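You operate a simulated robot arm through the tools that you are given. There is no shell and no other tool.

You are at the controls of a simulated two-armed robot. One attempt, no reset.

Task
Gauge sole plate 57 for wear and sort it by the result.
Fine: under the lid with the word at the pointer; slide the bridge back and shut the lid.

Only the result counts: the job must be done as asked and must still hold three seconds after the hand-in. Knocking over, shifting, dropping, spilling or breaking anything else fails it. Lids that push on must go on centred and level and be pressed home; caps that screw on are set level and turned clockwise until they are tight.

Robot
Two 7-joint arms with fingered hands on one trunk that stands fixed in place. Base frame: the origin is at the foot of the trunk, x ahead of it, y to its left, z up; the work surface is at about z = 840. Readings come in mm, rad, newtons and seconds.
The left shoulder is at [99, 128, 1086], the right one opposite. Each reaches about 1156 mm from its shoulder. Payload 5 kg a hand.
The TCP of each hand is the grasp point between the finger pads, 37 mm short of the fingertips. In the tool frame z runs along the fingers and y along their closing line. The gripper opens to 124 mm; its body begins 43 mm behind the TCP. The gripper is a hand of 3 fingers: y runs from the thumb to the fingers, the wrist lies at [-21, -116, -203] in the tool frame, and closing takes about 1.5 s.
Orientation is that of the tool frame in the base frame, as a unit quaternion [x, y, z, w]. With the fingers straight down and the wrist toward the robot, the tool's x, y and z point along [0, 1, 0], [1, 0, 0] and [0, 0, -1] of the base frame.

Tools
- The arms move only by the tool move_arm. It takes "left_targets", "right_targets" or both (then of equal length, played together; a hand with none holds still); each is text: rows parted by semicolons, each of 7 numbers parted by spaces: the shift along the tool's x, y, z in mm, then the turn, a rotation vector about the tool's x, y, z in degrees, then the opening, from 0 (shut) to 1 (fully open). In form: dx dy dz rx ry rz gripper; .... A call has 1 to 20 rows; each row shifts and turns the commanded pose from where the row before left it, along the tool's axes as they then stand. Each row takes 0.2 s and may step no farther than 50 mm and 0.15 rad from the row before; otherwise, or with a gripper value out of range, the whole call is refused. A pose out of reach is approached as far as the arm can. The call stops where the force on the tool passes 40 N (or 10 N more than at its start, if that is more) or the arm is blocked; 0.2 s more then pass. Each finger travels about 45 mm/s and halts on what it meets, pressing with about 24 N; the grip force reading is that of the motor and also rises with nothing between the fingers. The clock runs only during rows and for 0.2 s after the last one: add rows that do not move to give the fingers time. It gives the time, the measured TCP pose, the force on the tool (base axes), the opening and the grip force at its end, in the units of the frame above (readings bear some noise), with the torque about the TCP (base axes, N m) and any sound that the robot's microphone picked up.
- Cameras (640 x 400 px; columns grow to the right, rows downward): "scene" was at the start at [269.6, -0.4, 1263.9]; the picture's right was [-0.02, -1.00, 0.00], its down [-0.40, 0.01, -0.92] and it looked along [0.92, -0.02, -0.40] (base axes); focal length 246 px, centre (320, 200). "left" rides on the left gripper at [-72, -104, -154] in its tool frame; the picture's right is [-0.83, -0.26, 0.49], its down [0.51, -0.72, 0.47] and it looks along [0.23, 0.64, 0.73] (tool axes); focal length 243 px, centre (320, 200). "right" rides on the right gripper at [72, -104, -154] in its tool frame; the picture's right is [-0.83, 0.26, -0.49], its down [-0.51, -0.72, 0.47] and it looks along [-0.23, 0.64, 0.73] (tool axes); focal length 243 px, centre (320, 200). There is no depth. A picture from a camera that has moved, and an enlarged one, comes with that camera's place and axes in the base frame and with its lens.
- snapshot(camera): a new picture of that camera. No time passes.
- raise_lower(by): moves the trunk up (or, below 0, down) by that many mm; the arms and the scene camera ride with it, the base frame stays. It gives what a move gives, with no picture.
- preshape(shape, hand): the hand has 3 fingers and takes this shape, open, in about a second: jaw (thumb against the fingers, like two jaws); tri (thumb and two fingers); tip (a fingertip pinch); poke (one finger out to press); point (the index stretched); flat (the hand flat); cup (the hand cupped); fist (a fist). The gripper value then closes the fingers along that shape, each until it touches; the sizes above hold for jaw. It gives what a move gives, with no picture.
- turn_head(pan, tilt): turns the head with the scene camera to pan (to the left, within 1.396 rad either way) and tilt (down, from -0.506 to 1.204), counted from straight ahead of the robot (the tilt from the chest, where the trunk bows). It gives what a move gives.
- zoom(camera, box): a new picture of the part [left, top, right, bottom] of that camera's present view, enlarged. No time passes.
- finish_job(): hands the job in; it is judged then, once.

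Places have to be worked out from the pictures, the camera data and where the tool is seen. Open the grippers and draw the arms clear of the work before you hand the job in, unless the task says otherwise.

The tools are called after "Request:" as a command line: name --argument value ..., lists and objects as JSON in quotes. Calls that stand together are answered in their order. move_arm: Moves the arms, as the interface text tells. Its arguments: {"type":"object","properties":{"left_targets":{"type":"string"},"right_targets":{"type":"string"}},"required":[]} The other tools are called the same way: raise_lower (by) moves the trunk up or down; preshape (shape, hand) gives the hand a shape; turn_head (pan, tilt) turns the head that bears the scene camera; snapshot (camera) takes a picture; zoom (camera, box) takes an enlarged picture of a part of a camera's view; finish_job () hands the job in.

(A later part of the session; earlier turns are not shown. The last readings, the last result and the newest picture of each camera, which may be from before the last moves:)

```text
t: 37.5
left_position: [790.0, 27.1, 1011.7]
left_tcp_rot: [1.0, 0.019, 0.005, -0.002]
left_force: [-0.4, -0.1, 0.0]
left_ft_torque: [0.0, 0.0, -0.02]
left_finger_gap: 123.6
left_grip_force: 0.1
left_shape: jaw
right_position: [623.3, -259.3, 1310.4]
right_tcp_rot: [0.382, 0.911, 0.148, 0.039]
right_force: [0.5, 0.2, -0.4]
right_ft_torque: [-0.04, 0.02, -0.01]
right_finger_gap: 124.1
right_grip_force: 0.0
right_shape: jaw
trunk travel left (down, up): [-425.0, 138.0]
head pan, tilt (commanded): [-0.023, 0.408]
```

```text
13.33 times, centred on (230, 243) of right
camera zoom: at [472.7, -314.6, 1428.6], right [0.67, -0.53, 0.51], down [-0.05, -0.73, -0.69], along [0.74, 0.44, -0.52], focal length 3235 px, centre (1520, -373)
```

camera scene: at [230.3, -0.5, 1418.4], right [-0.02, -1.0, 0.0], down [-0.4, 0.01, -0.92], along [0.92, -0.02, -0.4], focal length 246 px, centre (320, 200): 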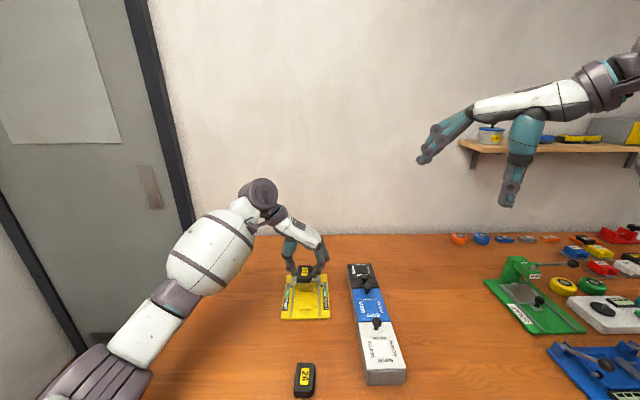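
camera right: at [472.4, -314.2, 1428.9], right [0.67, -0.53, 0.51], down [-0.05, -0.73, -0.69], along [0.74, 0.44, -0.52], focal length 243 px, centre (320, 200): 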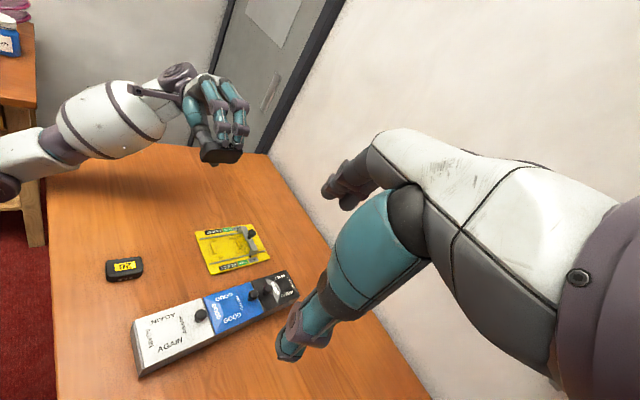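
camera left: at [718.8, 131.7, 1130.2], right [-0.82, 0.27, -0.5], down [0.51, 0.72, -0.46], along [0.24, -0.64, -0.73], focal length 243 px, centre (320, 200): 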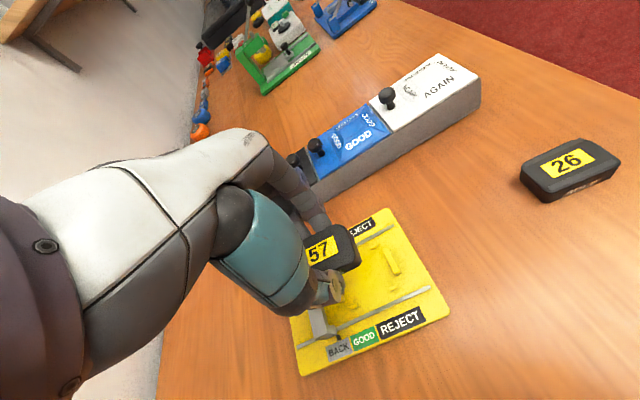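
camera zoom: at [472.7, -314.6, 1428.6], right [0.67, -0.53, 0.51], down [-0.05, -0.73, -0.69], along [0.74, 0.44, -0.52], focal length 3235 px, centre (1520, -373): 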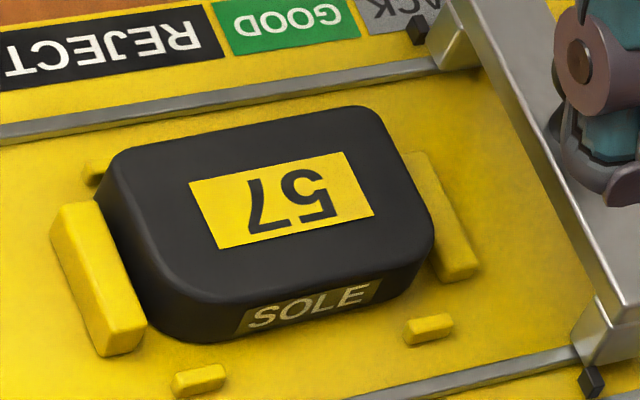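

The plate sits flat between both bars and all four pegs. Next is the bridge: its knob is at about (858, 29), with head z ≈ 885–905, so I bring the left hand above it with the jaw closing along y.

Request:
move_arm --left_targets "34 -1 0 0 0 2.3 1;34 -1 0 0 0 0 1;0 0 30 0 0 0 1;0 0 25 0 0 0 1;0 0 0 0 0 0 1;0 0 0 0 0 0 1;0 0 0 0 0 0 1"

Request:
zoom --camera "scene" --box '[270, 235, 350, 305]'

Request:
zoom --camera "right" --box '[190, 190, 300, 290]'

Request:
snapshot --camera "left"

```text
t: 39.1
left_position: [856.9, 30.8, 960.7]
left_tcp_rot: [1.0, -0.002, 0.005, -0.002]
left_force: [-1.0, -0.3, -0.3]
left_ft_torque: [0.02, -0.01, 0.0]
left_finger_gap: 123.8
left_grip_force: 0.1
left_shape: jaw
right_position: [623.0, -260.5, 1309.9]
right_tcp_rot: [0.383, 0.911, 0.148, 0.038]
right_force: [0.3, 0.7, 1.4]
right_ft_torque: [0.01, 0.0, 0.02]
right_finger_gap: 123.8
right_grip_force: 0.1
right_shape: jaw
trunk travel left (down, up): [-425.0, 138.0]
head pan, tilt (commanded): [-0.023, 0.408]
```

```text
5.71 times, centred on (310, 270) of scene
camera zoom: at [230.7, -0.5, 1418.3], right [-0.02, -1.0, 0.0], down [-0.4, 0.01, -0.92], along [0.92, -0.02, -0.4], focal length 1403 px, centre (377, -200)
```

zoom: 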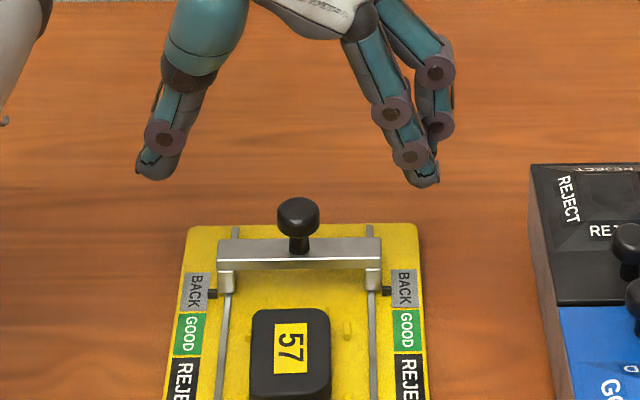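

```text
4.00 times, centred on (245, 240) of right
camera zoom: at [472.5, -315.0, 1428.6], right [0.67, -0.53, 0.51], down [-0.05, -0.73, -0.69], along [0.74, 0.44, -0.52], focal length 970 px, centre (620, 40)
```

zoom: 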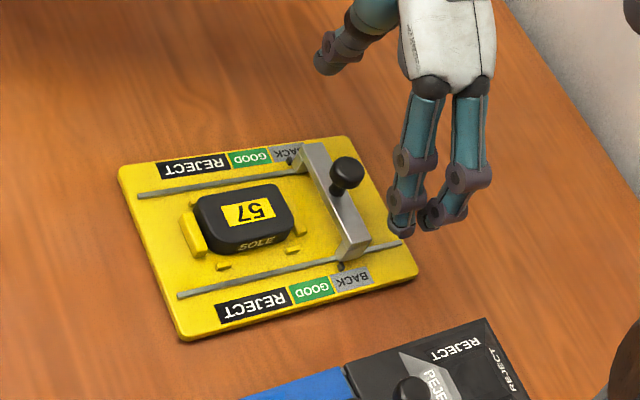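

```text
taken
camera left: at [782.7, 134.3, 1113.2], right [-0.82, 0.27, -0.5], down [0.51, 0.72, -0.46], along [0.24, -0.64, -0.73], focal length 243 px, centre (320, 200)
```

left: 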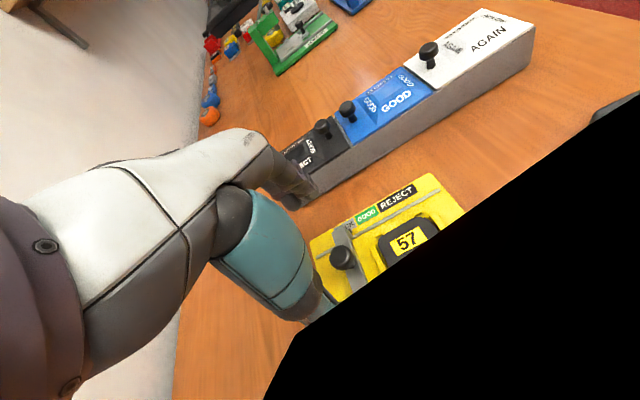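

Triangulating the knob from three cameras gives a head centre near (854, 28, 897). I shift there, come down until the fingertips are about 5 mm above the beam, and close gently on the knob.

Request:
move_arm --left_targets "-3 2.8 0 0 0 0 1;0 0 25 0 0 0 1;0 0 15 0 0 0 0.8;0 0 5 0 0 0 0.6;0 0 0 0 0 0 0.45;0 0 0 0 0 0 0.4;0 0 0 0 0 0 0.4;0 0 0 0 0 0 0.4"

Request:
zoom --camera "scene" --box '[275, 245, 345, 305]'

Request:
zoom --camera "right" --box '[200, 190, 290, 270]'

```text
t: 41.0
left_position: [852.4, 30.6, 914.5]
left_tcp_rot: [1.0, -0.001, 0.006, -0.001]
left_force: [-0.8, 0.0, 1.7]
left_ft_torque: [-0.06, 0.0, 0.01]
left_finger_gap: 49.3
left_grip_force: 0.1
left_shape: jaw
right_position: [623.0, -260.4, 1309.9]
right_tcp_rot: [0.382, 0.912, 0.147, 0.039]
right_force: [0.8, 0.3, 0.2]
right_ft_torque: [0.02, -0.05, -0.01]
right_finger_gap: 124.0
right_grip_force: 0.1
right_shape: jaw
trunk travel left (down, up): [-425.0, 138.0]
head pan, tilt (commanded): [-0.023, 0.408]
```

```text
6.67 times, centred on (310, 275) of scene
camera zoom: at [230.3, -0.4, 1418.4], right [-0.02, -1.0, 0.0], down [-0.4, 0.01, -0.92], along [0.92, -0.02, -0.4], focal length 1637 px, centre (387, -300)
```

zoom: 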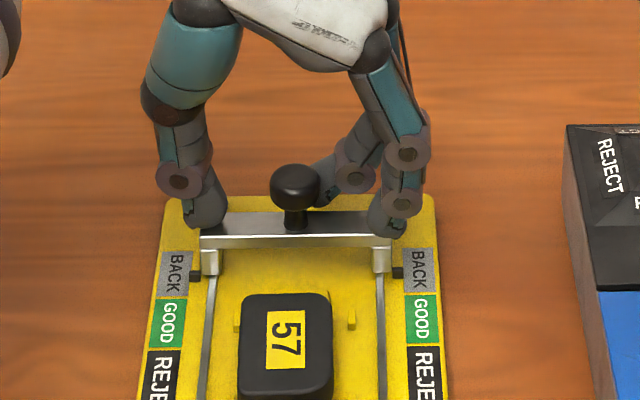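

```text
5.00 times, centred on (245, 230) of right
camera zoom: at [472.1, -314.9, 1428.8], right [0.67, -0.53, 0.51], down [-0.05, -0.73, -0.69], along [0.74, 0.44, -0.52], focal length 1213 px, centre (695, 50)
```

zoom: 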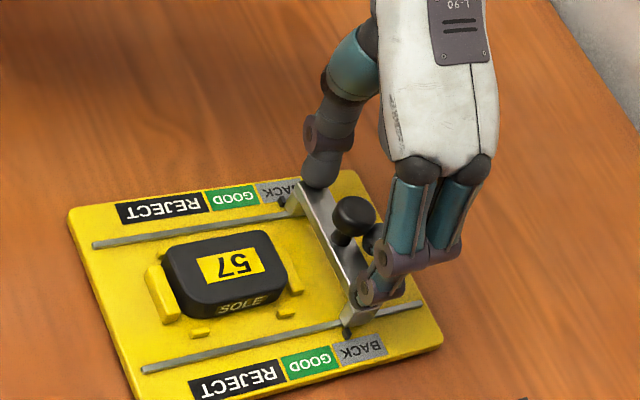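

The near finger and thumb have stopped on the ends of the beam, so the tips are a little too low. I open, rise 9 mm, and close again around the knob head.

Request:
move_arm --left_targets "0 0 0 0 0 0 0.6;0 0 0 0 0 0 0.85;0 0 0 0 0 0 0.9;0 0 -9 0 0 0 0.9;0 0 0 0 0 0 0.7;0 0 0 0 0 0 0.5;0 0 0 0 0 0 0.4;0 0 0 0 0 0 0.35;0 0 0 0 0 0 0.35;0 0 0 0 0 0 0.35"

Request:
zoom --camera "scene" --box '[275, 245, 345, 305]'

Request:
zoom --camera "right" --box '[200, 190, 290, 270]'

```text
t: 43.1
left_position: [854.4, 30.9, 923.9]
left_tcp_rot: [1.0, -0.001, 0.005, -0.001]
left_force: [0.4, 0.3, -0.4]
left_ft_torque: [-0.02, -0.03, 0.03]
left_finger_gap: 43.8
left_grip_force: 0.1
left_shape: jaw
right_position: [623.8, -260.3, 1309.8]
right_tcp_rot: [0.382, 0.911, 0.149, 0.039]
right_force: [-0.3, 0.3, -0.4]
right_ft_torque: [-0.01, 0.01, 0.01]
right_finger_gap: 124.0
right_grip_force: 0.1
right_shape: jaw
trunk travel left (down, up): [-425.0, 138.0]
head pan, tilt (commanded): [-0.023, 0.408]
```

```text
6.67 times, centred on (310, 275) of scene
camera zoom: at [230.5, -0.4, 1418.4], right [-0.02, -1.0, 0.0], down [-0.4, 0.01, -0.92], along [0.92, -0.02, -0.4], focal length 1637 px, centre (387, -300)
```

zoom: 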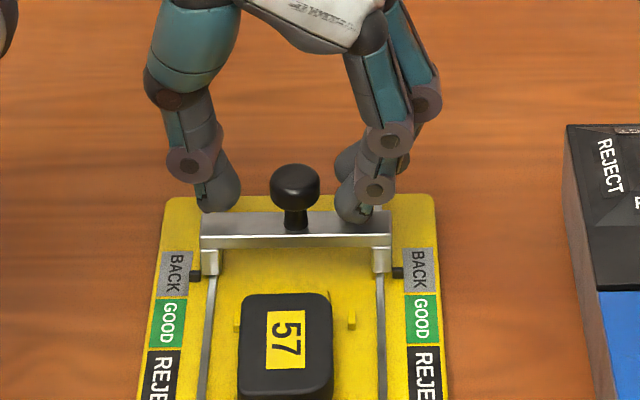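

```text
5.00 times, centred on (245, 230) of right
camera zoom: at [472.3, -314.8, 1428.7], right [0.67, -0.53, 0.51], down [-0.05, -0.73, -0.69], along [0.74, 0.44, -0.52], focal length 1213 px, centre (695, 50)
```

zoom: 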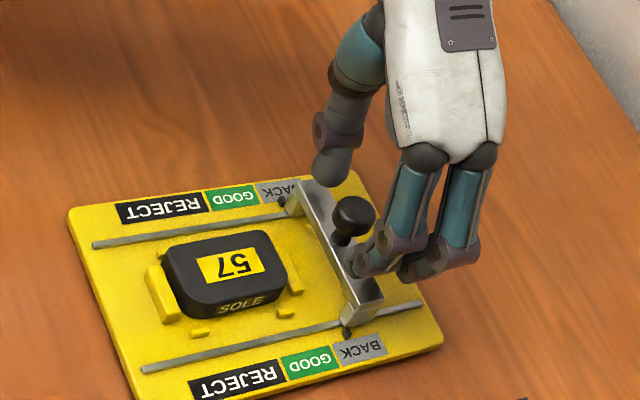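

The fingers now clear the beam and straddle the knob, about 3 mm off to the left. I shift 2.5 mm right and close on the knob.

Request:
move_arm --left_targets "0 2.5 0 0 0 0 0.35;0 0 0 0 0 0 0.35;0 0 0 0 0 0 0.25;0 0 0 0 0 0 0.15;0 0 0 0 0 0 0.05;0 0 0 0 0 0 0;0 0 0 0 0 0 0;0 0 0 0 0 0 0"

Request:
zoom --camera "scene" --box '[275, 245, 345, 305]'

Request:
zoom --camera "right" --box '[200, 190, 290, 270]'

```text
t: 45.0
left_position: [855.8, 29.1, 922.5]
left_tcp_rot: [1.0, -0.002, 0.004, -0.001]
left_force: [0.9, 1.1, 0.5]
left_ft_torque: [0.12, -0.01, -0.04]
left_finger_gap: 13.3
left_grip_force: 23.9
left_shape: jaw
right_position: [623.4, -259.9, 1310.9]
right_tcp_rot: [0.382, 0.911, 0.148, 0.039]
right_force: [0.4, -1.1, 0.0]
right_ft_torque: [-0.01, -0.01, -0.03]
right_finger_gap: 124.3
right_grip_force: 0.2
right_shape: jaw
trunk travel left (down, up): [-425.0, 138.0]
head pan, tilt (commanded): [-0.023, 0.408]
```

```text
6.67 times, centred on (310, 275) of scene
camera zoom: at [230.8, -0.2, 1418.3], right [-0.02, -1.0, 0.0], down [-0.4, 0.01, -0.92], along [0.92, -0.02, -0.4], focal length 1637 px, centre (387, -300)
```

zoom: 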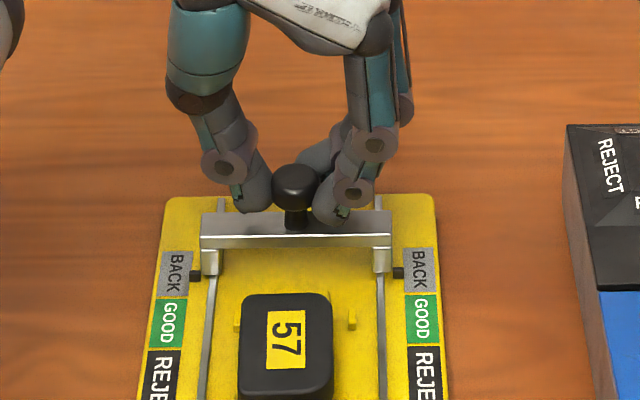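

```text
5.00 times, centred on (245, 230) of right
camera zoom: at [472.6, -314.6, 1428.7], right [0.67, -0.53, 0.51], down [-0.05, -0.73, -0.69], along [0.74, 0.44, -0.52], focal length 1213 px, centre (695, 50)
```

zoom: 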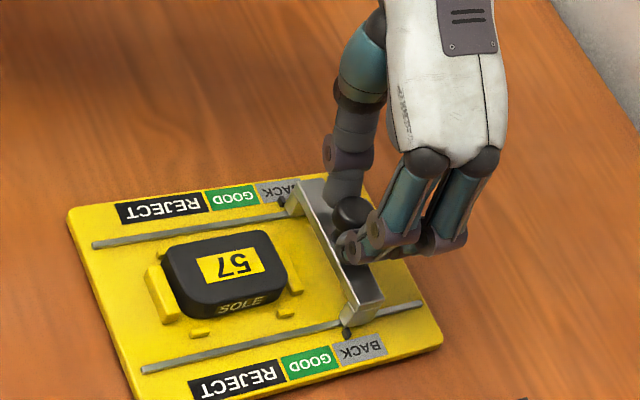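

The grip is closed around the knob and the bridge is still at BACK. I pull toward the robot in small 4 mm steps and watch the force.

Request:
move_arm --left_targets "-4 0 0 0 0 0 0;-4 0 0 0 0 0 0;-4 0 0 0 0 0 0;0 0 0 0 0 0 0;0 0 0 0 0 0 0"

Request:
zoom --camera "scene" --box '[275, 245, 345, 305]'

```text
t: 46.1
left_position: [842.5, 28.9, 923.7]
left_tcp_rot: [1.0, -0.001, 0.005, -0.002]
left_force: [-0.1, 4.3, -0.3]
left_ft_torque: [0.12, 0.04, -0.02]
left_finger_gap: 12.9
left_grip_force: 24.1
left_shape: jaw
right_position: [623.5, -259.2, 1309.5]
right_tcp_rot: [0.382, 0.912, 0.148, 0.039]
right_force: [-0.2, -0.1, -0.1]
right_ft_torque: [-0.01, -0.02, -0.03]
right_finger_gap: 123.9
right_grip_force: 0.1
right_shape: jaw
trunk travel left (down, up): [-425.0, 138.0]
head pan, tilt (commanded): [-0.023, 0.408]
```

```text
6.67 times, centred on (310, 275) of scene
camera zoom: at [230.9, 0.1, 1418.3], right [-0.02, -1.0, 0.0], down [-0.4, 0.01, -0.92], along [0.92, -0.02, -0.4], focal length 1637 px, centre (387, -300)
```

zoom: 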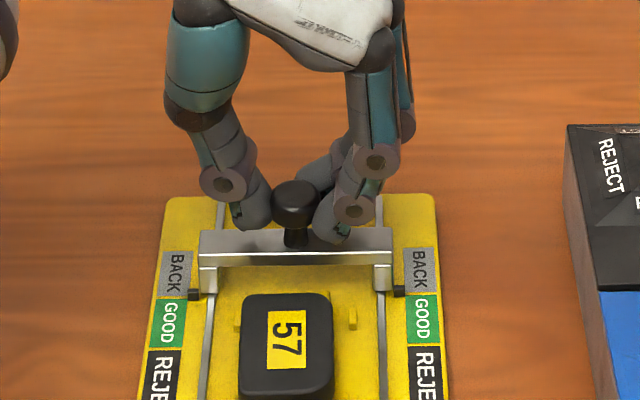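

The bridge slides freely with almost no force, and the base stays put. I carry on in small steps.

Request:
move_arm --left_targets "-4 0 0 0 0 0 0;-4 0 0 0 0 0 0;0 0 0 0 0 0 0;0 0 0 0 0 0 0"

Request:
move_arm --left_targets "-3 0 0 0 0 0 0;-2 0 0 0 0 0 0;0 0 0 0 0 0 0;0 0 0 0 0 0 0"

Request:
zoom --camera "scene" --box '[275, 255, 345, 315]'

Request:
zoom --camera "right" --box '[200, 200, 280, 270]'

```text
t: 47.1
left_position: [835.3, 28.0, 923.1]
left_tcp_rot: [1.0, -0.002, 0.005, -0.002]
left_force: [-0.2, 5.5, 0.0]
left_ft_torque: [0.21, 0.02, -0.03]
left_finger_gap: 13.1
left_grip_force: 23.8
left_shape: jaw
right_position: [623.6, -259.4, 1310.0]
right_tcp_rot: [0.382, 0.911, 0.147, 0.039]
right_force: [-0.6, 1.1, -0.3]
right_ft_torque: [-0.02, 0.01, 0.0]
right_finger_gap: 124.0
right_grip_force: 0.1
right_shape: jaw
trunk travel left (down, up): [-425.0, 138.0]
head pan, tilt (commanded): [-0.023, 0.408]
```

```text
t: 48.1
left_position: [829.1, 27.2, 922.4]
left_tcp_rot: [1.0, -0.001, 0.005, -0.002]
left_force: [1.2, 8.9, 0.2]
left_ft_torque: [0.29, -0.01, -0.05]
left_finger_gap: 12.7
left_grip_force: 23.7
left_shape: jaw
right_position: [623.4, -258.5, 1310.3]
right_tcp_rot: [0.382, 0.911, 0.147, 0.039]
right_force: [0.1, 0.1, 0.0]
right_ft_torque: [-0.02, 0.03, -0.02]
right_finger_gap: 124.0
right_grip_force: 0.0
right_shape: jaw
trunk travel left (down, up): [-425.0, 138.0]
head pan, tilt (commanded): [-0.023, 0.408]
```

```text
6.67 times, centred on (310, 285) of scene
camera zoom: at [231.4, 0.8, 1418.2], right [-0.02, -1.0, 0.0], down [-0.4, 0.01, -0.92], along [0.92, -0.02, -0.4], focal length 1637 px, centre (387, -367)
```

zoom: 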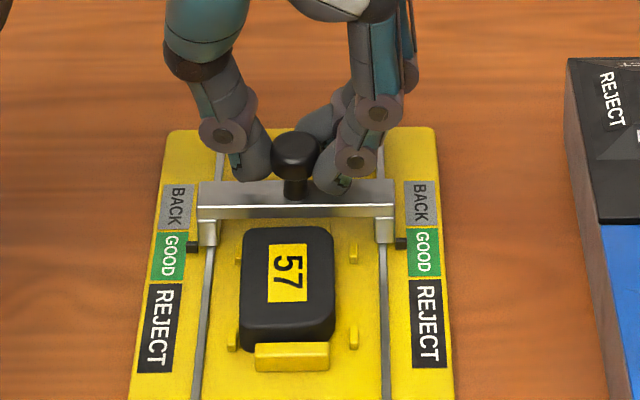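

```text
5.71 times, centred on (240, 235) of right
camera zoom: at [473.2, -313.6, 1428.7], right [0.67, -0.53, 0.51], down [-0.05, -0.73, -0.69], along [0.74, 0.44, -0.52], focal length 1386 px, centre (777, 0)
```

zoom: 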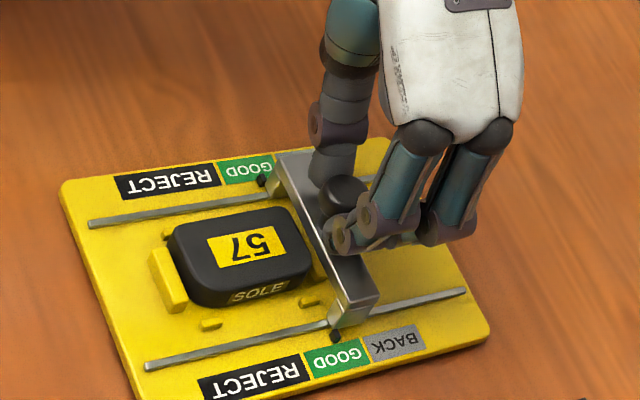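

The pointer has entered the GOOD band and the beam is almost at the plate. A sideways force of 9 N has built up, so I relieve it with a 2 mm shift to the left and then step on gently.

Request:
move_arm --left_targets "0 -2 0 0 0 0 0;0 0 0 0 0 0 0;-2 0 0 0 0 0 0;0 0 0 0 0 0 0;0 0 0 0 0 0 0"

Request:
zoom --camera "scene" --box '[275, 255, 345, 315]'

Request:
zoom --camera "right" --box '[215, 215, 265, 260]'

```text
t: 49.4
left_position: [827.4, 28.5, 923.9]
left_tcp_rot: [1.0, -0.002, 0.005, -0.001]
left_force: [-0.2, -2.6, -0.3]
left_ft_torque: [-0.07, -0.03, -0.04]
left_finger_gap: 12.3
left_grip_force: 23.8
left_shape: jaw
right_position: [624.5, -260.0, 1309.1]
right_tcp_rot: [0.382, 0.911, 0.148, 0.038]
right_force: [-0.5, 0.6, 0.4]
right_ft_torque: [0.01, 0.0, 0.0]
right_finger_gap: 124.0
right_grip_force: 0.0
right_shape: jaw
trunk travel left (down, up): [-425.0, 138.0]
head pan, tilt (commanded): [-0.023, 0.408]
```

```text
6.67 times, centred on (310, 285) of scene
camera zoom: at [231.7, -0.8, 1418.1], right [-0.02, -1.0, 0.0], down [-0.4, 0.01, -0.92], along [0.92, -0.02, -0.4], focal length 1637 px, centre (387, -367)
```

zoom: 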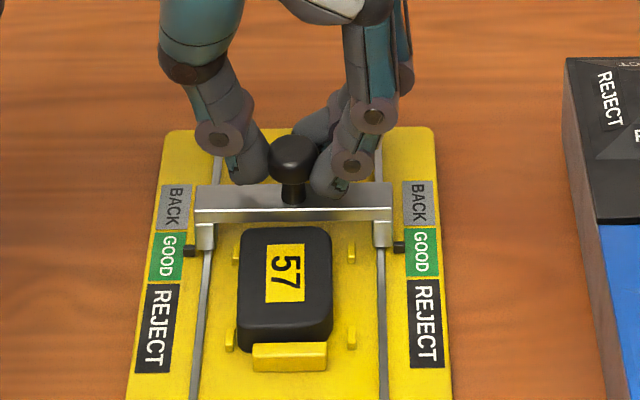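

```text
8.89 times, centred on (240, 238) of right
camera zoom: at [473.5, -315.2, 1428.2], right [0.67, -0.53, 0.51], down [-0.05, -0.72, -0.69], along [0.74, 0.44, -0.52], focal length 2157 px, centre (1031, -133)
```

zoom: 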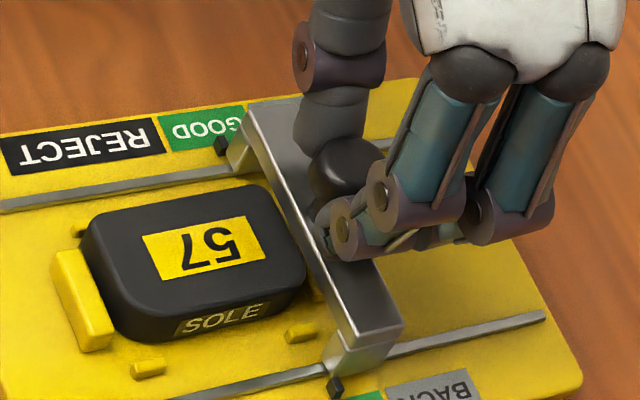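

Force is now near zero in all axes, and the beam is still a few mm from the plate. I keep stepping in by 2–3 mm.

Request:
move_arm --left_targets "-2 0 0 0 0 0 0;-2 0 0 0 0 0 0;0 0 0 0 0 0 0;0 0 0 0 0 0 0;0 0 0 0 0 0 0"

Request:
zoom --camera "scene" --box '[285, 270, 335, 310]'

Request:
zoom --camera "right" --box '[215, 215, 265, 260]'

```text
t: 50.5
left_position: [825.4, 30.0, 923.7]
left_tcp_rot: [1.0, -0.002, 0.004, -0.002]
left_force: [1.2, -4.5, -0.3]
left_ft_torque: [-0.1, -0.01, -0.02]
left_finger_gap: 12.4
left_grip_force: 24.1
left_shape: jaw
right_position: [624.7, -259.9, 1309.8]
right_tcp_rot: [0.382, 0.911, 0.148, 0.039]
right_force: [-0.1, -0.3, 0.0]
right_ft_torque: [-0.01, -0.01, 0.02]
right_finger_gap: 124.0
right_grip_force: 0.0
right_shape: jaw
trunk travel left (down, up): [-425.0, 138.0]
head pan, tilt (commanded): [-0.023, 0.408]
```

```text
10.00 times, centred on (310, 290) of scene
camera zoom: at [231.7, -0.9, 1418.1], right [-0.02, -1.0, 0.0], down [-0.4, 0.01, -0.92], along [0.92, -0.02, -0.4], focal length 2455 px, centre (420, -700)
```

zoom: 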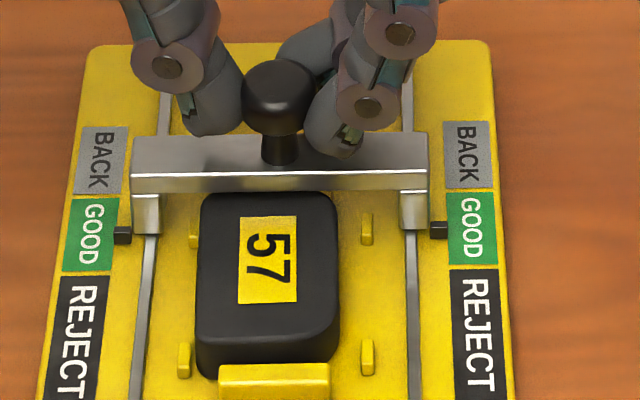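

```text
8.89 times, centred on (240, 238) of right
camera zoom: at [473.5, -315.3, 1428.2], right [0.67, -0.53, 0.51], down [-0.05, -0.72, -0.69], along [0.74, 0.44, -0.52], focal length 2157 px, centre (1031, -133)
```

zoom: 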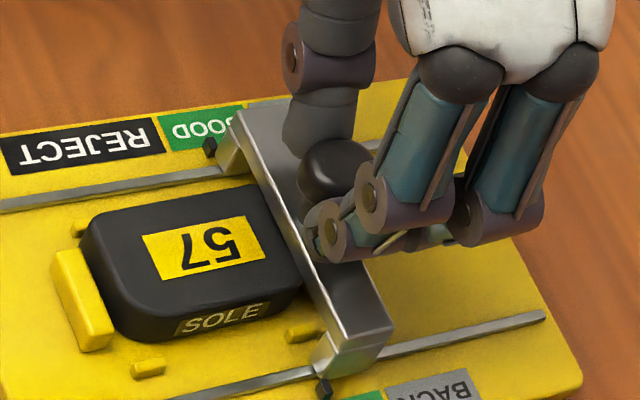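

The beam has reached the plate's far edge in both views and the force is still only about 1 N. I step on another 3–4 mm to see if it meets resistance or passes over.

Request:
move_arm --left_targets "-2 0.5 0 0 0 0 0;-2 0.5 0 0 0 0 0;0 0 0 0 0 0 0;0 0 0 0 0 0 0;0 0 0 0 0 0 0"

Request:
zoom --camera "scene" --box '[285, 270, 335, 310]'

Request:
zoom --camera "right" --box '[215, 215, 265, 260]'

```text
t: 51.8
left_position: [819.5, 28.7, 923.7]
left_tcp_rot: [1.0, -0.002, 0.005, -0.002]
left_force: [1.3, 0.9, -0.7]
left_ft_torque: [0.03, -0.03, -0.01]
left_finger_gap: 12.4
left_grip_force: 23.5
left_shape: jaw
right_position: [623.7, -261.2, 1310.1]
right_tcp_rot: [0.382, 0.911, 0.148, 0.038]
right_force: [-0.2, 0.9, 0.4]
right_ft_torque: [-0.01, -0.01, -0.02]
right_finger_gap: 123.9
right_grip_force: 0.1
right_shape: jaw
trunk travel left (down, up): [-425.0, 138.0]
head pan, tilt (commanded): [-0.023, 0.408]
```

```text
10.00 times, centred on (310, 290) of scene
camera zoom: at [231.5, -0.2, 1418.2], right [-0.02, -1.0, 0.0], down [-0.4, 0.01, -0.92], along [0.92, -0.02, -0.4], focal length 2455 px, centre (420, -700)
```

zoom: 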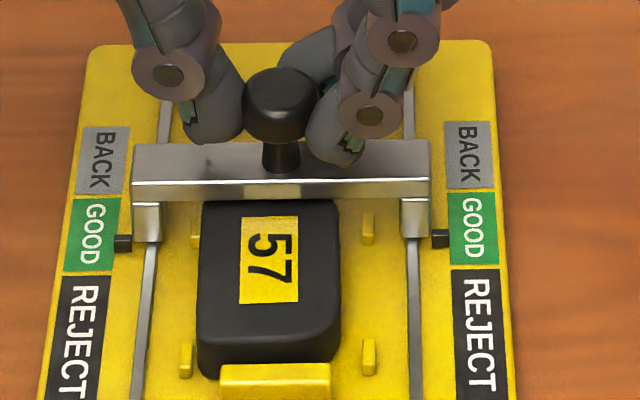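

```text
8.89 times, centred on (240, 238) of right
camera zoom: at [473.3, -314.6, 1428.4], right [0.67, -0.53, 0.51], down [-0.05, -0.73, -0.69], along [0.74, 0.44, -0.52], focal length 2157 px, centre (1031, -133)
```

zoom: 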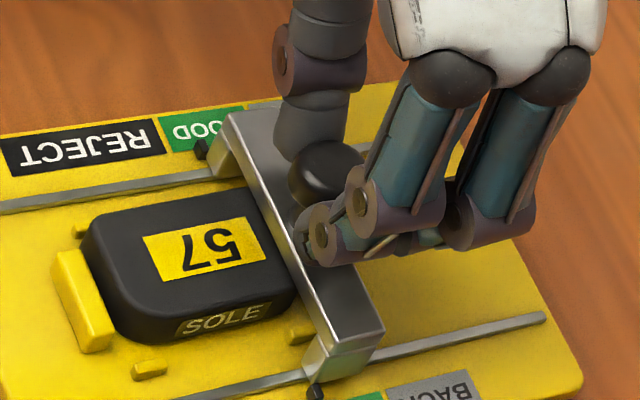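

The beam is over the plate's far edge with no resistance, and the plate has not moved. I keep pulling in small steps to find where it stops.

Request:
move_arm --left_targets "-2 0 0 0 0 0 0;-2 0 0 0 0 0 0;-2 0 0 0 0 0 0;0 0 0 0 0 0 0;0 0 0 0 0 0 0;0 0 0 0 0 0 0"

Request:
zoom --camera "scene" --box '[285, 270, 335, 310]'

Request:
zoom --camera "right" --box '[215, 215, 265, 260]'

```text
t: 53.1
left_position: [813.0, 29.0, 922.7]
left_tcp_rot: [1.0, -0.002, 0.005, -0.002]
left_force: [0.1, 6.2, -0.1]
left_ft_torque: [0.19, -0.01, -0.03]
left_finger_gap: 12.8
left_grip_force: 24.1
left_shape: jaw
right_position: [623.4, -261.0, 1310.1]
right_tcp_rot: [0.382, 0.911, 0.147, 0.039]
right_force: [0.5, 0.4, 0.3]
right_ft_torque: [0.0, -0.01, -0.01]
right_finger_gap: 124.0
right_grip_force: 0.1
right_shape: jaw
trunk travel left (down, up): [-425.0, 138.0]
head pan, tilt (commanded): [-0.023, 0.408]
```

```text
10.00 times, centred on (310, 290) of scene
camera zoom: at [230.6, 0.3, 1418.4], right [-0.02, -1.0, 0.0], down [-0.4, 0.01, -0.92], along [0.92, -0.02, -0.4], focal length 2455 px, centre (420, -700)
```

zoom: 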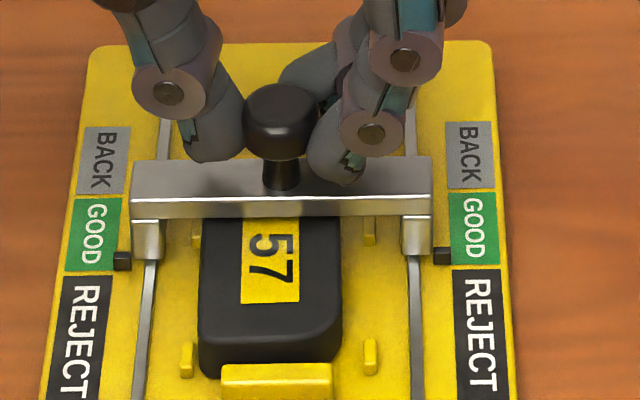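

```text
8.89 times, centred on (240, 238) of right
camera zoom: at [472.4, -314.1, 1428.9], right [0.67, -0.53, 0.51], down [-0.05, -0.73, -0.69], along [0.74, 0.44, -0.52], focal length 2157 px, centre (1031, -133)
```

zoom: 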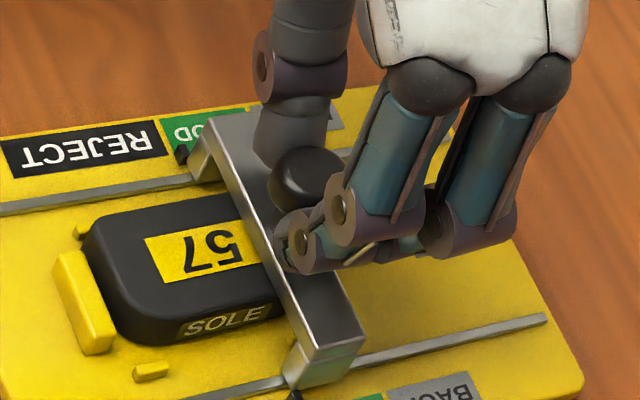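

The beam is passing clean over plate 57, with the pointer nearing the end of GOOD and still no resistance along x. I continue in steps with a small sideways correction.

Request:
move_arm --left_targets "-3 -0.8 0 0 0 0 0;-3 0 0 0 0 0 0;-3 0 0 0 0 0 0;0 0 0 0 0 0 0;0 0 0 0 0 0 0;0 0 0 0 0 0 0"

Request:
zoom --camera "scene" --box '[285, 270, 335, 310]'

Request:
zoom --camera "right" --box '[215, 215, 265, 260]'

```text
t: 54.5
left_position: [804.5, 29.5, 922.0]
left_tcp_rot: [1.0, -0.001, 0.005, -0.002]
left_force: [0.1, 2.7, 0.4]
left_ft_torque: [0.06, 0.0, -0.05]
left_finger_gap: 12.5
left_grip_force: 24.0
left_shape: jaw
right_position: [622.6, -259.6, 1309.9]
right_tcp_rot: [0.382, 0.911, 0.148, 0.04]
right_force: [0.7, 0.6, 0.9]
right_ft_torque: [0.0, -0.03, 0.0]
right_finger_gap: 123.8
right_grip_force: 0.0
right_shape: jaw
trunk travel left (down, up): [-425.0, 138.0]
head pan, tilt (commanded): [-0.023, 0.408]
```

```text
10.00 times, centred on (310, 290) of scene
camera zoom: at [230.6, -0.1, 1418.4], right [-0.02, -1.0, 0.0], down [-0.4, 0.01, -0.92], along [0.92, -0.02, -0.4], focal length 2455 px, centre (420, -700)
```

zoom: 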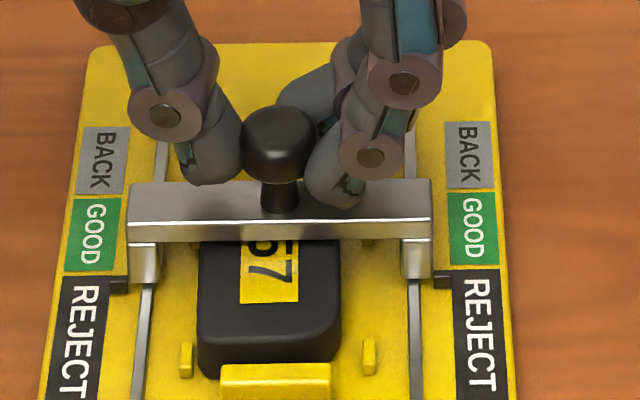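

```text
8.89 times, centred on (240, 238) of right
camera zoom: at [472.3, -314.5, 1428.8], right [0.67, -0.53, 0.51], down [-0.05, -0.73, -0.69], along [0.74, 0.44, -0.52], focal length 2157 px, centre (1031, -133)
```

zoom: 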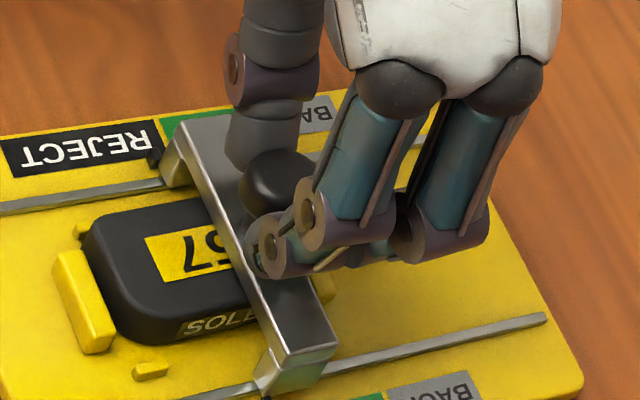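

The pointer has moved past GOOD into REJECT and the bridge still runs free. I go on to find the end of its travel.

Request:
move_arm --left_targets "-3 0 0 0 0 0 0;-3 0 0 0 0 0 0;-3 0 0 0 0 0 0;-3 0 0 0 0 0 0;0 0 0 0 0 0 0;0 0 0 0 0 0 0;0 0 0 0 0 0 0"

Request:
zoom --camera "scene" --box '[285, 275, 335, 315]'

Request:
zoom --camera "right" --box '[205, 215, 265, 265]'

```text
t: 56.1
left_position: [790.3, 28.1, 922.3]
left_tcp_rot: [1.0, -0.002, 0.004, -0.002]
left_force: [-0.7, 1.3, 0.3]
left_ft_torque: [0.09, 0.01, 0.01]
left_finger_gap: 12.6
left_grip_force: 23.4
left_shape: jaw
right_position: [622.7, -259.6, 1310.1]
right_tcp_rot: [0.383, 0.911, 0.147, 0.04]
right_force: [0.2, -0.2, 0.7]
right_ft_torque: [0.0, 0.02, 0.0]
right_finger_gap: 124.1
right_grip_force: 0.0
right_shape: jaw
trunk travel left (down, up): [-425.0, 138.0]
head pan, tilt (commanded): [-0.023, 0.408]
```

```text
10.00 times, centred on (310, 295) of scene
camera zoom: at [230.9, -0.3, 1418.3], right [-0.02, -1.0, 0.0], down [-0.4, 0.01, -0.92], along [0.92, -0.02, -0.4], focal length 2455 px, centre (420, -750)
```

zoom: 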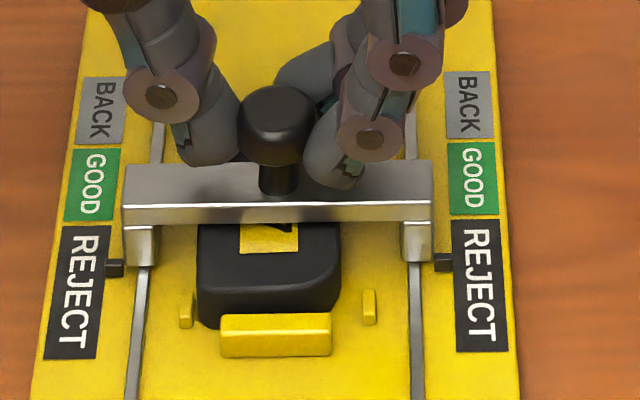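

```text
8.00 times, centred on (235, 240) of right
camera zoom: at [472.6, -314.7, 1428.6], right [0.67, -0.53, 0.51], down [-0.05, -0.73, -0.69], along [0.74, 0.44, -0.52], focal length 1941 px, centre (1000, -120)
```

zoom: 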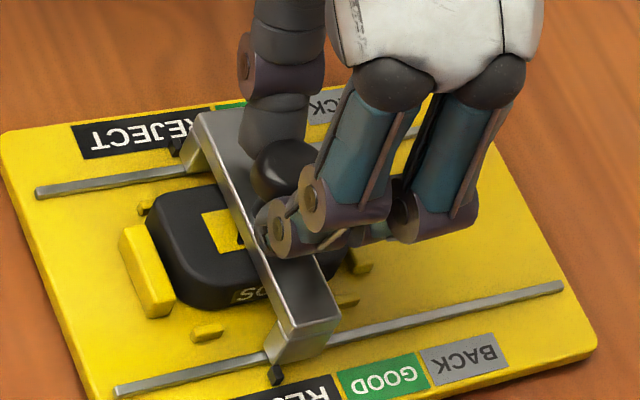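

The pointer is well inside REJECT. I carry on to the actual stop so the gauging is complete.

Request:
move_arm --left_targets "-3 0 0 0 0 0 0;-3 0 0 0 0 0 0;-3 0 0 0 0 0 0;0 0 0 0 0 0 0;0 0 0 0 0 0 0;0 0 0 0 0 0 0"

Request:
move_arm --left_targets "-3 0 0 0 0 0 0;-3 0 0 0 0 0 0;0 0 0 0 0 0 0;0 0 0 0 0 0 0"

Request:
zoom --camera "scene" --box '[285, 275, 335, 315]'

Request:
zoom --camera "right" --box '[205, 215, 265, 265]'

```text
t: 57.5
left_position: [782.6, 30.1, 922.9]
left_tcp_rot: [1.0, -0.002, 0.005, -0.002]
left_force: [0.5, -4.4, -0.7]
left_ft_torque: [-0.12, -0.03, -0.04]
left_finger_gap: 12.6
left_grip_force: 23.8
left_shape: jaw
right_position: [623.6, -261.0, 1310.2]
right_tcp_rot: [0.382, 0.911, 0.148, 0.038]
right_force: [-0.5, -0.2, -0.3]
right_ft_torque: [0.02, 0.0, -0.01]
right_finger_gap: 124.0
right_grip_force: 0.1
right_shape: jaw
trunk travel left (down, up): [-425.0, 138.0]
head pan, tilt (commanded): [-0.023, 0.408]
```

```text
t: 58.5
left_position: [776.1, 28.9, 922.8]
left_tcp_rot: [1.0, -0.001, 0.005, -0.002]
left_force: [0.3, -1.1, 0.2]
left_ft_torque: [-0.01, -0.04, 0.0]
left_finger_gap: 12.9
left_grip_force: 23.7
left_shape: jaw
right_position: [623.6, -260.7, 1309.4]
right_tcp_rot: [0.383, 0.911, 0.148, 0.039]
right_force: [-0.1, -0.5, 0.6]
right_ft_torque: [-0.04, 0.01, 0.0]
right_finger_gap: 124.0
right_grip_force: 0.1
right_shape: jaw
trunk travel left (down, up): [-425.0, 138.0]
head pan, tilt (commanded): [-0.023, 0.408]
```

```text
10.00 times, centred on (310, 295) of scene
camera zoom: at [231.0, -0.5, 1418.3], right [-0.02, -1.0, 0.0], down [-0.4, 0.01, -0.92], along [0.92, -0.02, -0.4], focal length 2455 px, centre (420, -750)
```

zoom: 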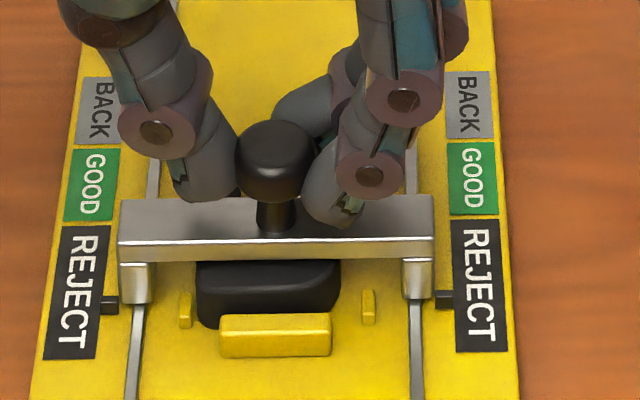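

```text
8.00 times, centred on (235, 240) of right
camera zoom: at [472.8, -314.9, 1428.6], right [0.67, -0.53, 0.51], down [-0.05, -0.73, -0.69], along [0.74, 0.44, -0.52], focal length 1941 px, centre (1000, -120)
```

zoom: 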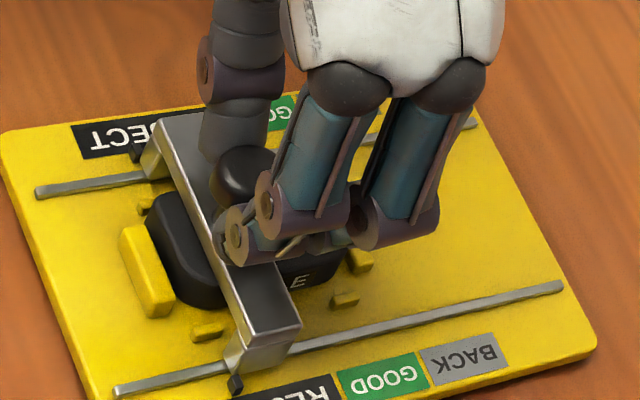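

Pointer is at the middle of REJECT, still no resistance. I advance a little more, carefully.

Request:
move_arm --left_targets "-3 0 0 0 0 0 0;-3 0 0 0 0 0 0;0 0 0 0 0 0 0;0 0 0 0 0 0 0;0 0 0 0 0 0 0"

Request:
move_arm --left_targets "-3 0 0 0 0 0 0;0 0 0 0 0 0 0;0 0 0 0 0 0 0;0 0 0 0 0 0 0"

Request:
zoom --camera "scene" --box '[285, 275, 335, 315]'

```text
t: 59.8
left_position: [772.2, 28.9, 923.2]
left_tcp_rot: [1.0, -0.002, 0.004, -0.001]
left_force: [10.4, 1.1, -0.1]
left_ft_torque: [0.08, -0.26, 0.05]
left_finger_gap: 12.4
left_grip_force: 24.1
left_shape: jaw
right_position: [624.7, -260.2, 1308.1]
right_tcp_rot: [0.382, 0.911, 0.148, 0.038]
right_force: [0.3, -0.4, 1.1]
right_ft_torque: [-0.04, -0.01, 0.0]
right_finger_gap: 124.0
right_grip_force: 0.0
right_shape: jaw
trunk travel left (down, up): [-425.0, 138.0]
head pan, tilt (commanded): [-0.023, 0.408]
```

```text
t: 60.8
left_position: [767.4, 29.0, 923.5]
left_tcp_rot: [1.0, -0.001, 0.004, -0.002]
left_force: [13.1, 3.5, 3.0]
left_ft_torque: [0.1, -0.37, 0.05]
left_finger_gap: 12.2
left_grip_force: 23.9
left_shape: jaw
right_position: [624.1, -260.0, 1309.8]
right_tcp_rot: [0.382, 0.911, 0.148, 0.038]
right_force: [0.4, -0.5, -0.1]
right_ft_torque: [-0.01, 0.02, 0.03]
right_finger_gap: 123.7
right_grip_force: 0.1
right_shape: jaw
trunk travel left (down, up): [-425.0, 138.0]
head pan, tilt (commanded): [-0.023, 0.408]
```

```text
10.00 times, centred on (310, 295) of scene
camera zoom: at [231.9, -0.1, 1418.2], right [-0.02, -1.0, 0.0], down [-0.4, 0.01, -0.92], along [0.92, -0.02, -0.4], focal length 2455 px, centre (420, -750)
```

zoom: 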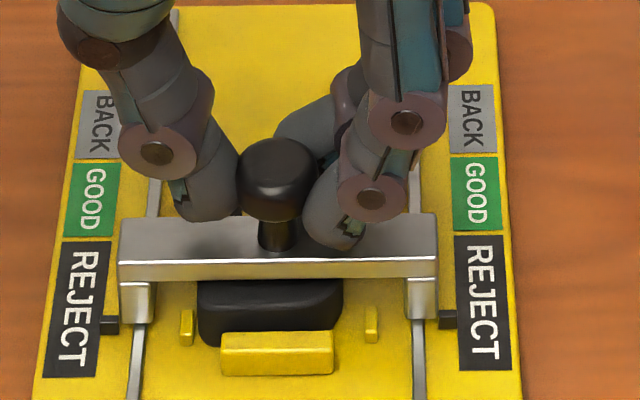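

The bridge met its end stop in the middle of REJECT at about 10 N, so plate 57 reads REJECT. But the whole gauge crept about 7 mm toward me at that stop, so I relax at once and look at where the base stands.

Request:
move_arm --left_targets "4 0 0 0 0 0 0;4 0 0 0 0 0 0;0 0 0 0 0 0 0;0 0 0 0 0 0 0"

Request:
zoom --camera "scene" --box '[285, 275, 335, 315]'

Request:
zoom --camera "scene" --box '[278, 305, 308, 325]'

Request:
zoom --camera "right" --box '[190, 215, 280, 280]'

```text
t: 61.8
left_position: [776.1, 28.4, 922.8]
left_tcp_rot: [1.0, -0.002, 0.004, -0.003]
left_force: [-0.5, 3.2, -0.5]
left_ft_torque: [0.15, 0.03, -0.03]
left_finger_gap: 12.4
left_grip_force: 24.1
left_shape: jaw
right_position: [622.8, -259.9, 1311.2]
right_tcp_rot: [0.382, 0.911, 0.147, 0.039]
right_force: [0.2, -0.4, 0.2]
right_ft_torque: [0.01, -0.01, 0.02]
right_finger_gap: 123.8
right_grip_force: 0.0
right_shape: jaw
trunk travel left (down, up): [-425.0, 138.0]
head pan, tilt (commanded): [-0.023, 0.408]
```

```text
10.00 times, centred on (310, 295) of scene
camera zoom: at [230.8, -0.1, 1418.3], right [-0.02, -1.0, 0.0], down [-0.4, 0.01, -0.92], along [0.92, -0.02, -0.4], focal length 2455 px, centre (420, -750)
```

zoom: 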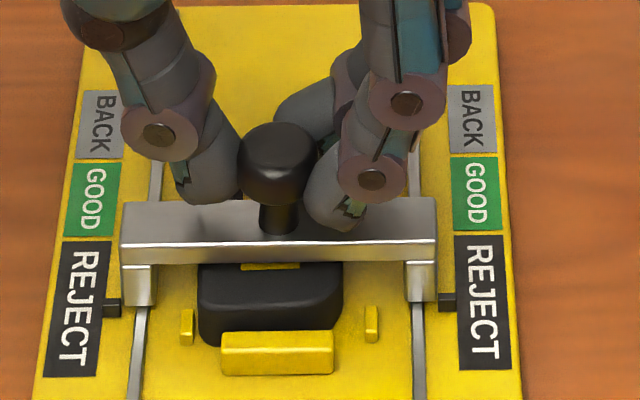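

```text
16.00 times, centred on (293, 315) of scene
camera zoom: at [230.8, -0.1, 1418.3], right [-0.02, -1.0, 0.0], down [-0.4, 0.01, -0.92], along [0.92, -0.02, -0.4], focal length 3928 px, centre (752, -1640)
```

zoom: 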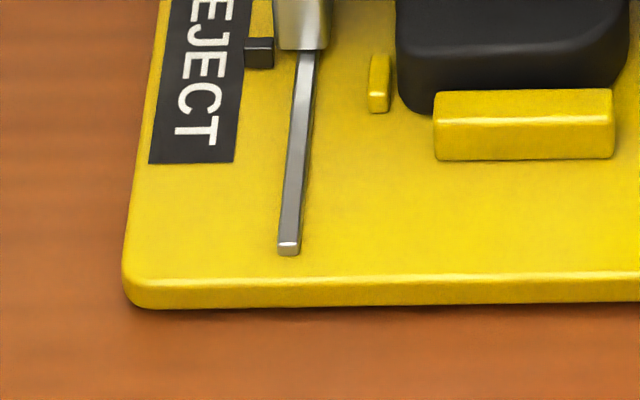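

```text
6.15 times, centred on (235, 248) of right
camera zoom: at [472.6, -314.5, 1428.7], right [0.67, -0.53, 0.51], down [-0.05, -0.73, -0.69], along [0.74, 0.44, -0.52], focal length 1493 px, centre (843, -92)
```

zoom: 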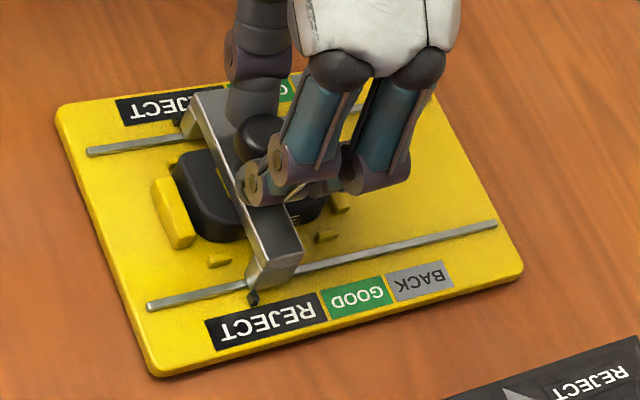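

The base moved about 6 mm straight toward me, with no rotation. I'll slide the bridge back now, and at the BACK stop I can use the same gentle push to bring the base home.

Request:
move_arm --left_targets "5 0 0 0 0 0 0;5 0 0 0 0 0 0;5 0 0 0 0 0 0;5 0 0 0 0 0 0;5 0 0 0 0 0 0;5 0 0 0 0 0 0;5 0 0 0 0 0 0;5 0 0 0 0 0 0;0 0 0 0 0 0 0;0 0 0 0 0 0 0"

Request:
move_arm --left_targets "4 0 0 0 0 0 0;4 0 0 0 0 0 0;4 0 0 0 0 0 0;4 0 0 0 0 0 0;0 0 0 0 0 0 0;0 0 0 0 0 0 0;0 0 0 0 0 0 0"

Request:
zoom --camera "scene" --box '[275, 255, 345, 325]'

```text
t: 64.0
left_position: [815.1, 28.7, 921.5]
left_tcp_rot: [1.0, -0.001, 0.005, -0.002]
left_force: [0.3, 3.7, -0.5]
left_ft_torque: [0.15, -0.02, -0.03]
left_finger_gap: 12.6
left_grip_force: 23.8
left_shape: jaw
right_position: [623.8, -259.0, 1310.5]
right_tcp_rot: [0.382, 0.911, 0.148, 0.039]
right_force: [-0.2, 0.7, -0.6]
right_ft_torque: [-0.01, 0.0, 0.01]
right_finger_gap: 123.8
right_grip_force: 0.1
right_shape: jaw
trunk travel left (down, up): [-425.0, 138.0]
head pan, tilt (commanded): [-0.023, 0.408]
```

```text
t: 65.5
left_position: [831.4, 29.4, 922.5]
left_tcp_rot: [1.0, -0.002, 0.004, -0.002]
left_force: [-0.6, -5.8, -0.2]
left_ft_torque: [-0.09, 0.02, -0.05]
left_finger_gap: 12.6
left_grip_force: 23.9
left_shape: jaw
right_position: [624.4, -259.6, 1310.5]
right_tcp_rot: [0.382, 0.911, 0.148, 0.039]
right_force: [-0.4, -0.5, -0.1]
right_ft_torque: [0.0, -0.01, -0.02]
right_finger_gap: 124.0
right_grip_force: 0.1
right_shape: jaw
trunk travel left (down, up): [-425.0, 138.0]
head pan, tilt (commanded): [-0.023, 0.408]
```

```text
5.71 times, centred on (310, 290) of scene
camera zoom: at [231.0, -1.0, 1418.3], right [-0.02, -1.0, 0.0], down [-0.4, 0.01, -0.92], along [0.92, -0.02, -0.4], focal length 1403 px, centre (377, -314)
```

zoom: 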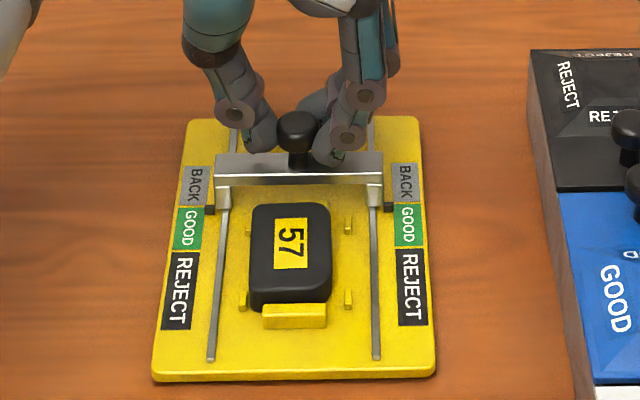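

The bridge is nearly at BACK. I continue in small steps toward the stop.

Request:
move_arm --left_targets "4 0 0 0 0 0 0;4 0 0 0 0 0 0;4 0 0 0 0 0 0;4 0 0 0 0 0 0;0 0 0 0 0 0 0;0 0 0 0 0 0 0;0 0 0 0 0 0 0"

Request:
zoom --camera "scene" --box '[278, 305, 308, 325]'

Request:
zoom --camera "scene" --box '[275, 255, 345, 325]'

```text
t: 67.2
left_position: [849.0, 27.3, 922.5]
left_tcp_rot: [1.0, -0.002, 0.005, -0.002]
left_force: [-3.2, -2.1, -0.7]
left_ft_torque: [-0.05, 0.05, -0.04]
left_finger_gap: 12.3
left_grip_force: 24.2
left_shape: jaw
right_position: [623.5, -260.4, 1309.9]
right_tcp_rot: [0.382, 0.911, 0.148, 0.039]
right_force: [-0.4, -1.0, -0.1]
right_ft_torque: [0.03, 0.01, -0.02]
right_finger_gap: 123.9
right_grip_force: 0.1
right_shape: jaw
trunk travel left (down, up): [-425.0, 138.0]
head pan, tilt (commanded): [-0.023, 0.408]
```

```text
16.00 times, centred on (293, 315) of scene
camera zoom: at [231.0, -0.7, 1418.2], right [-0.02, -1.0, 0.0], down [-0.4, 0.01, -0.92], along [0.92, -0.02, -0.4], focal length 3928 px, centre (752, -1640)
```

zoom: 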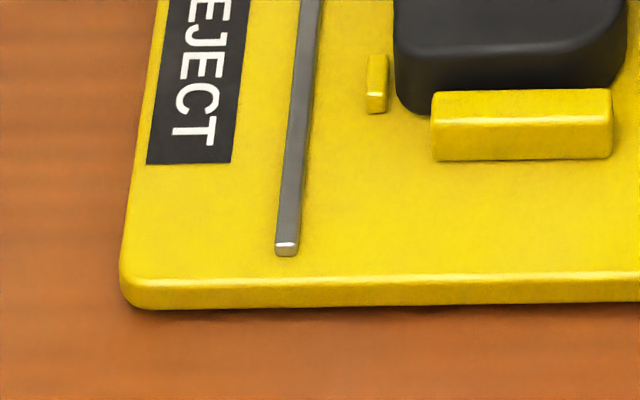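

```text
5.71 times, centred on (310, 290) of scene
camera zoom: at [231.0, -0.7, 1418.2], right [-0.02, -1.0, 0.0], down [-0.4, 0.01, -0.92], along [0.92, -0.02, -0.4], focal length 1403 px, centre (377, -314)
```

zoom: 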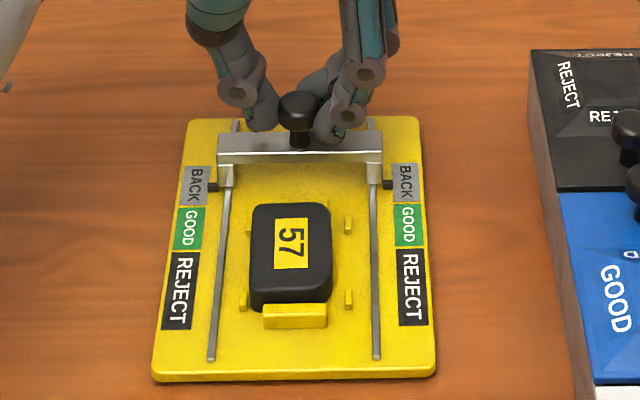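

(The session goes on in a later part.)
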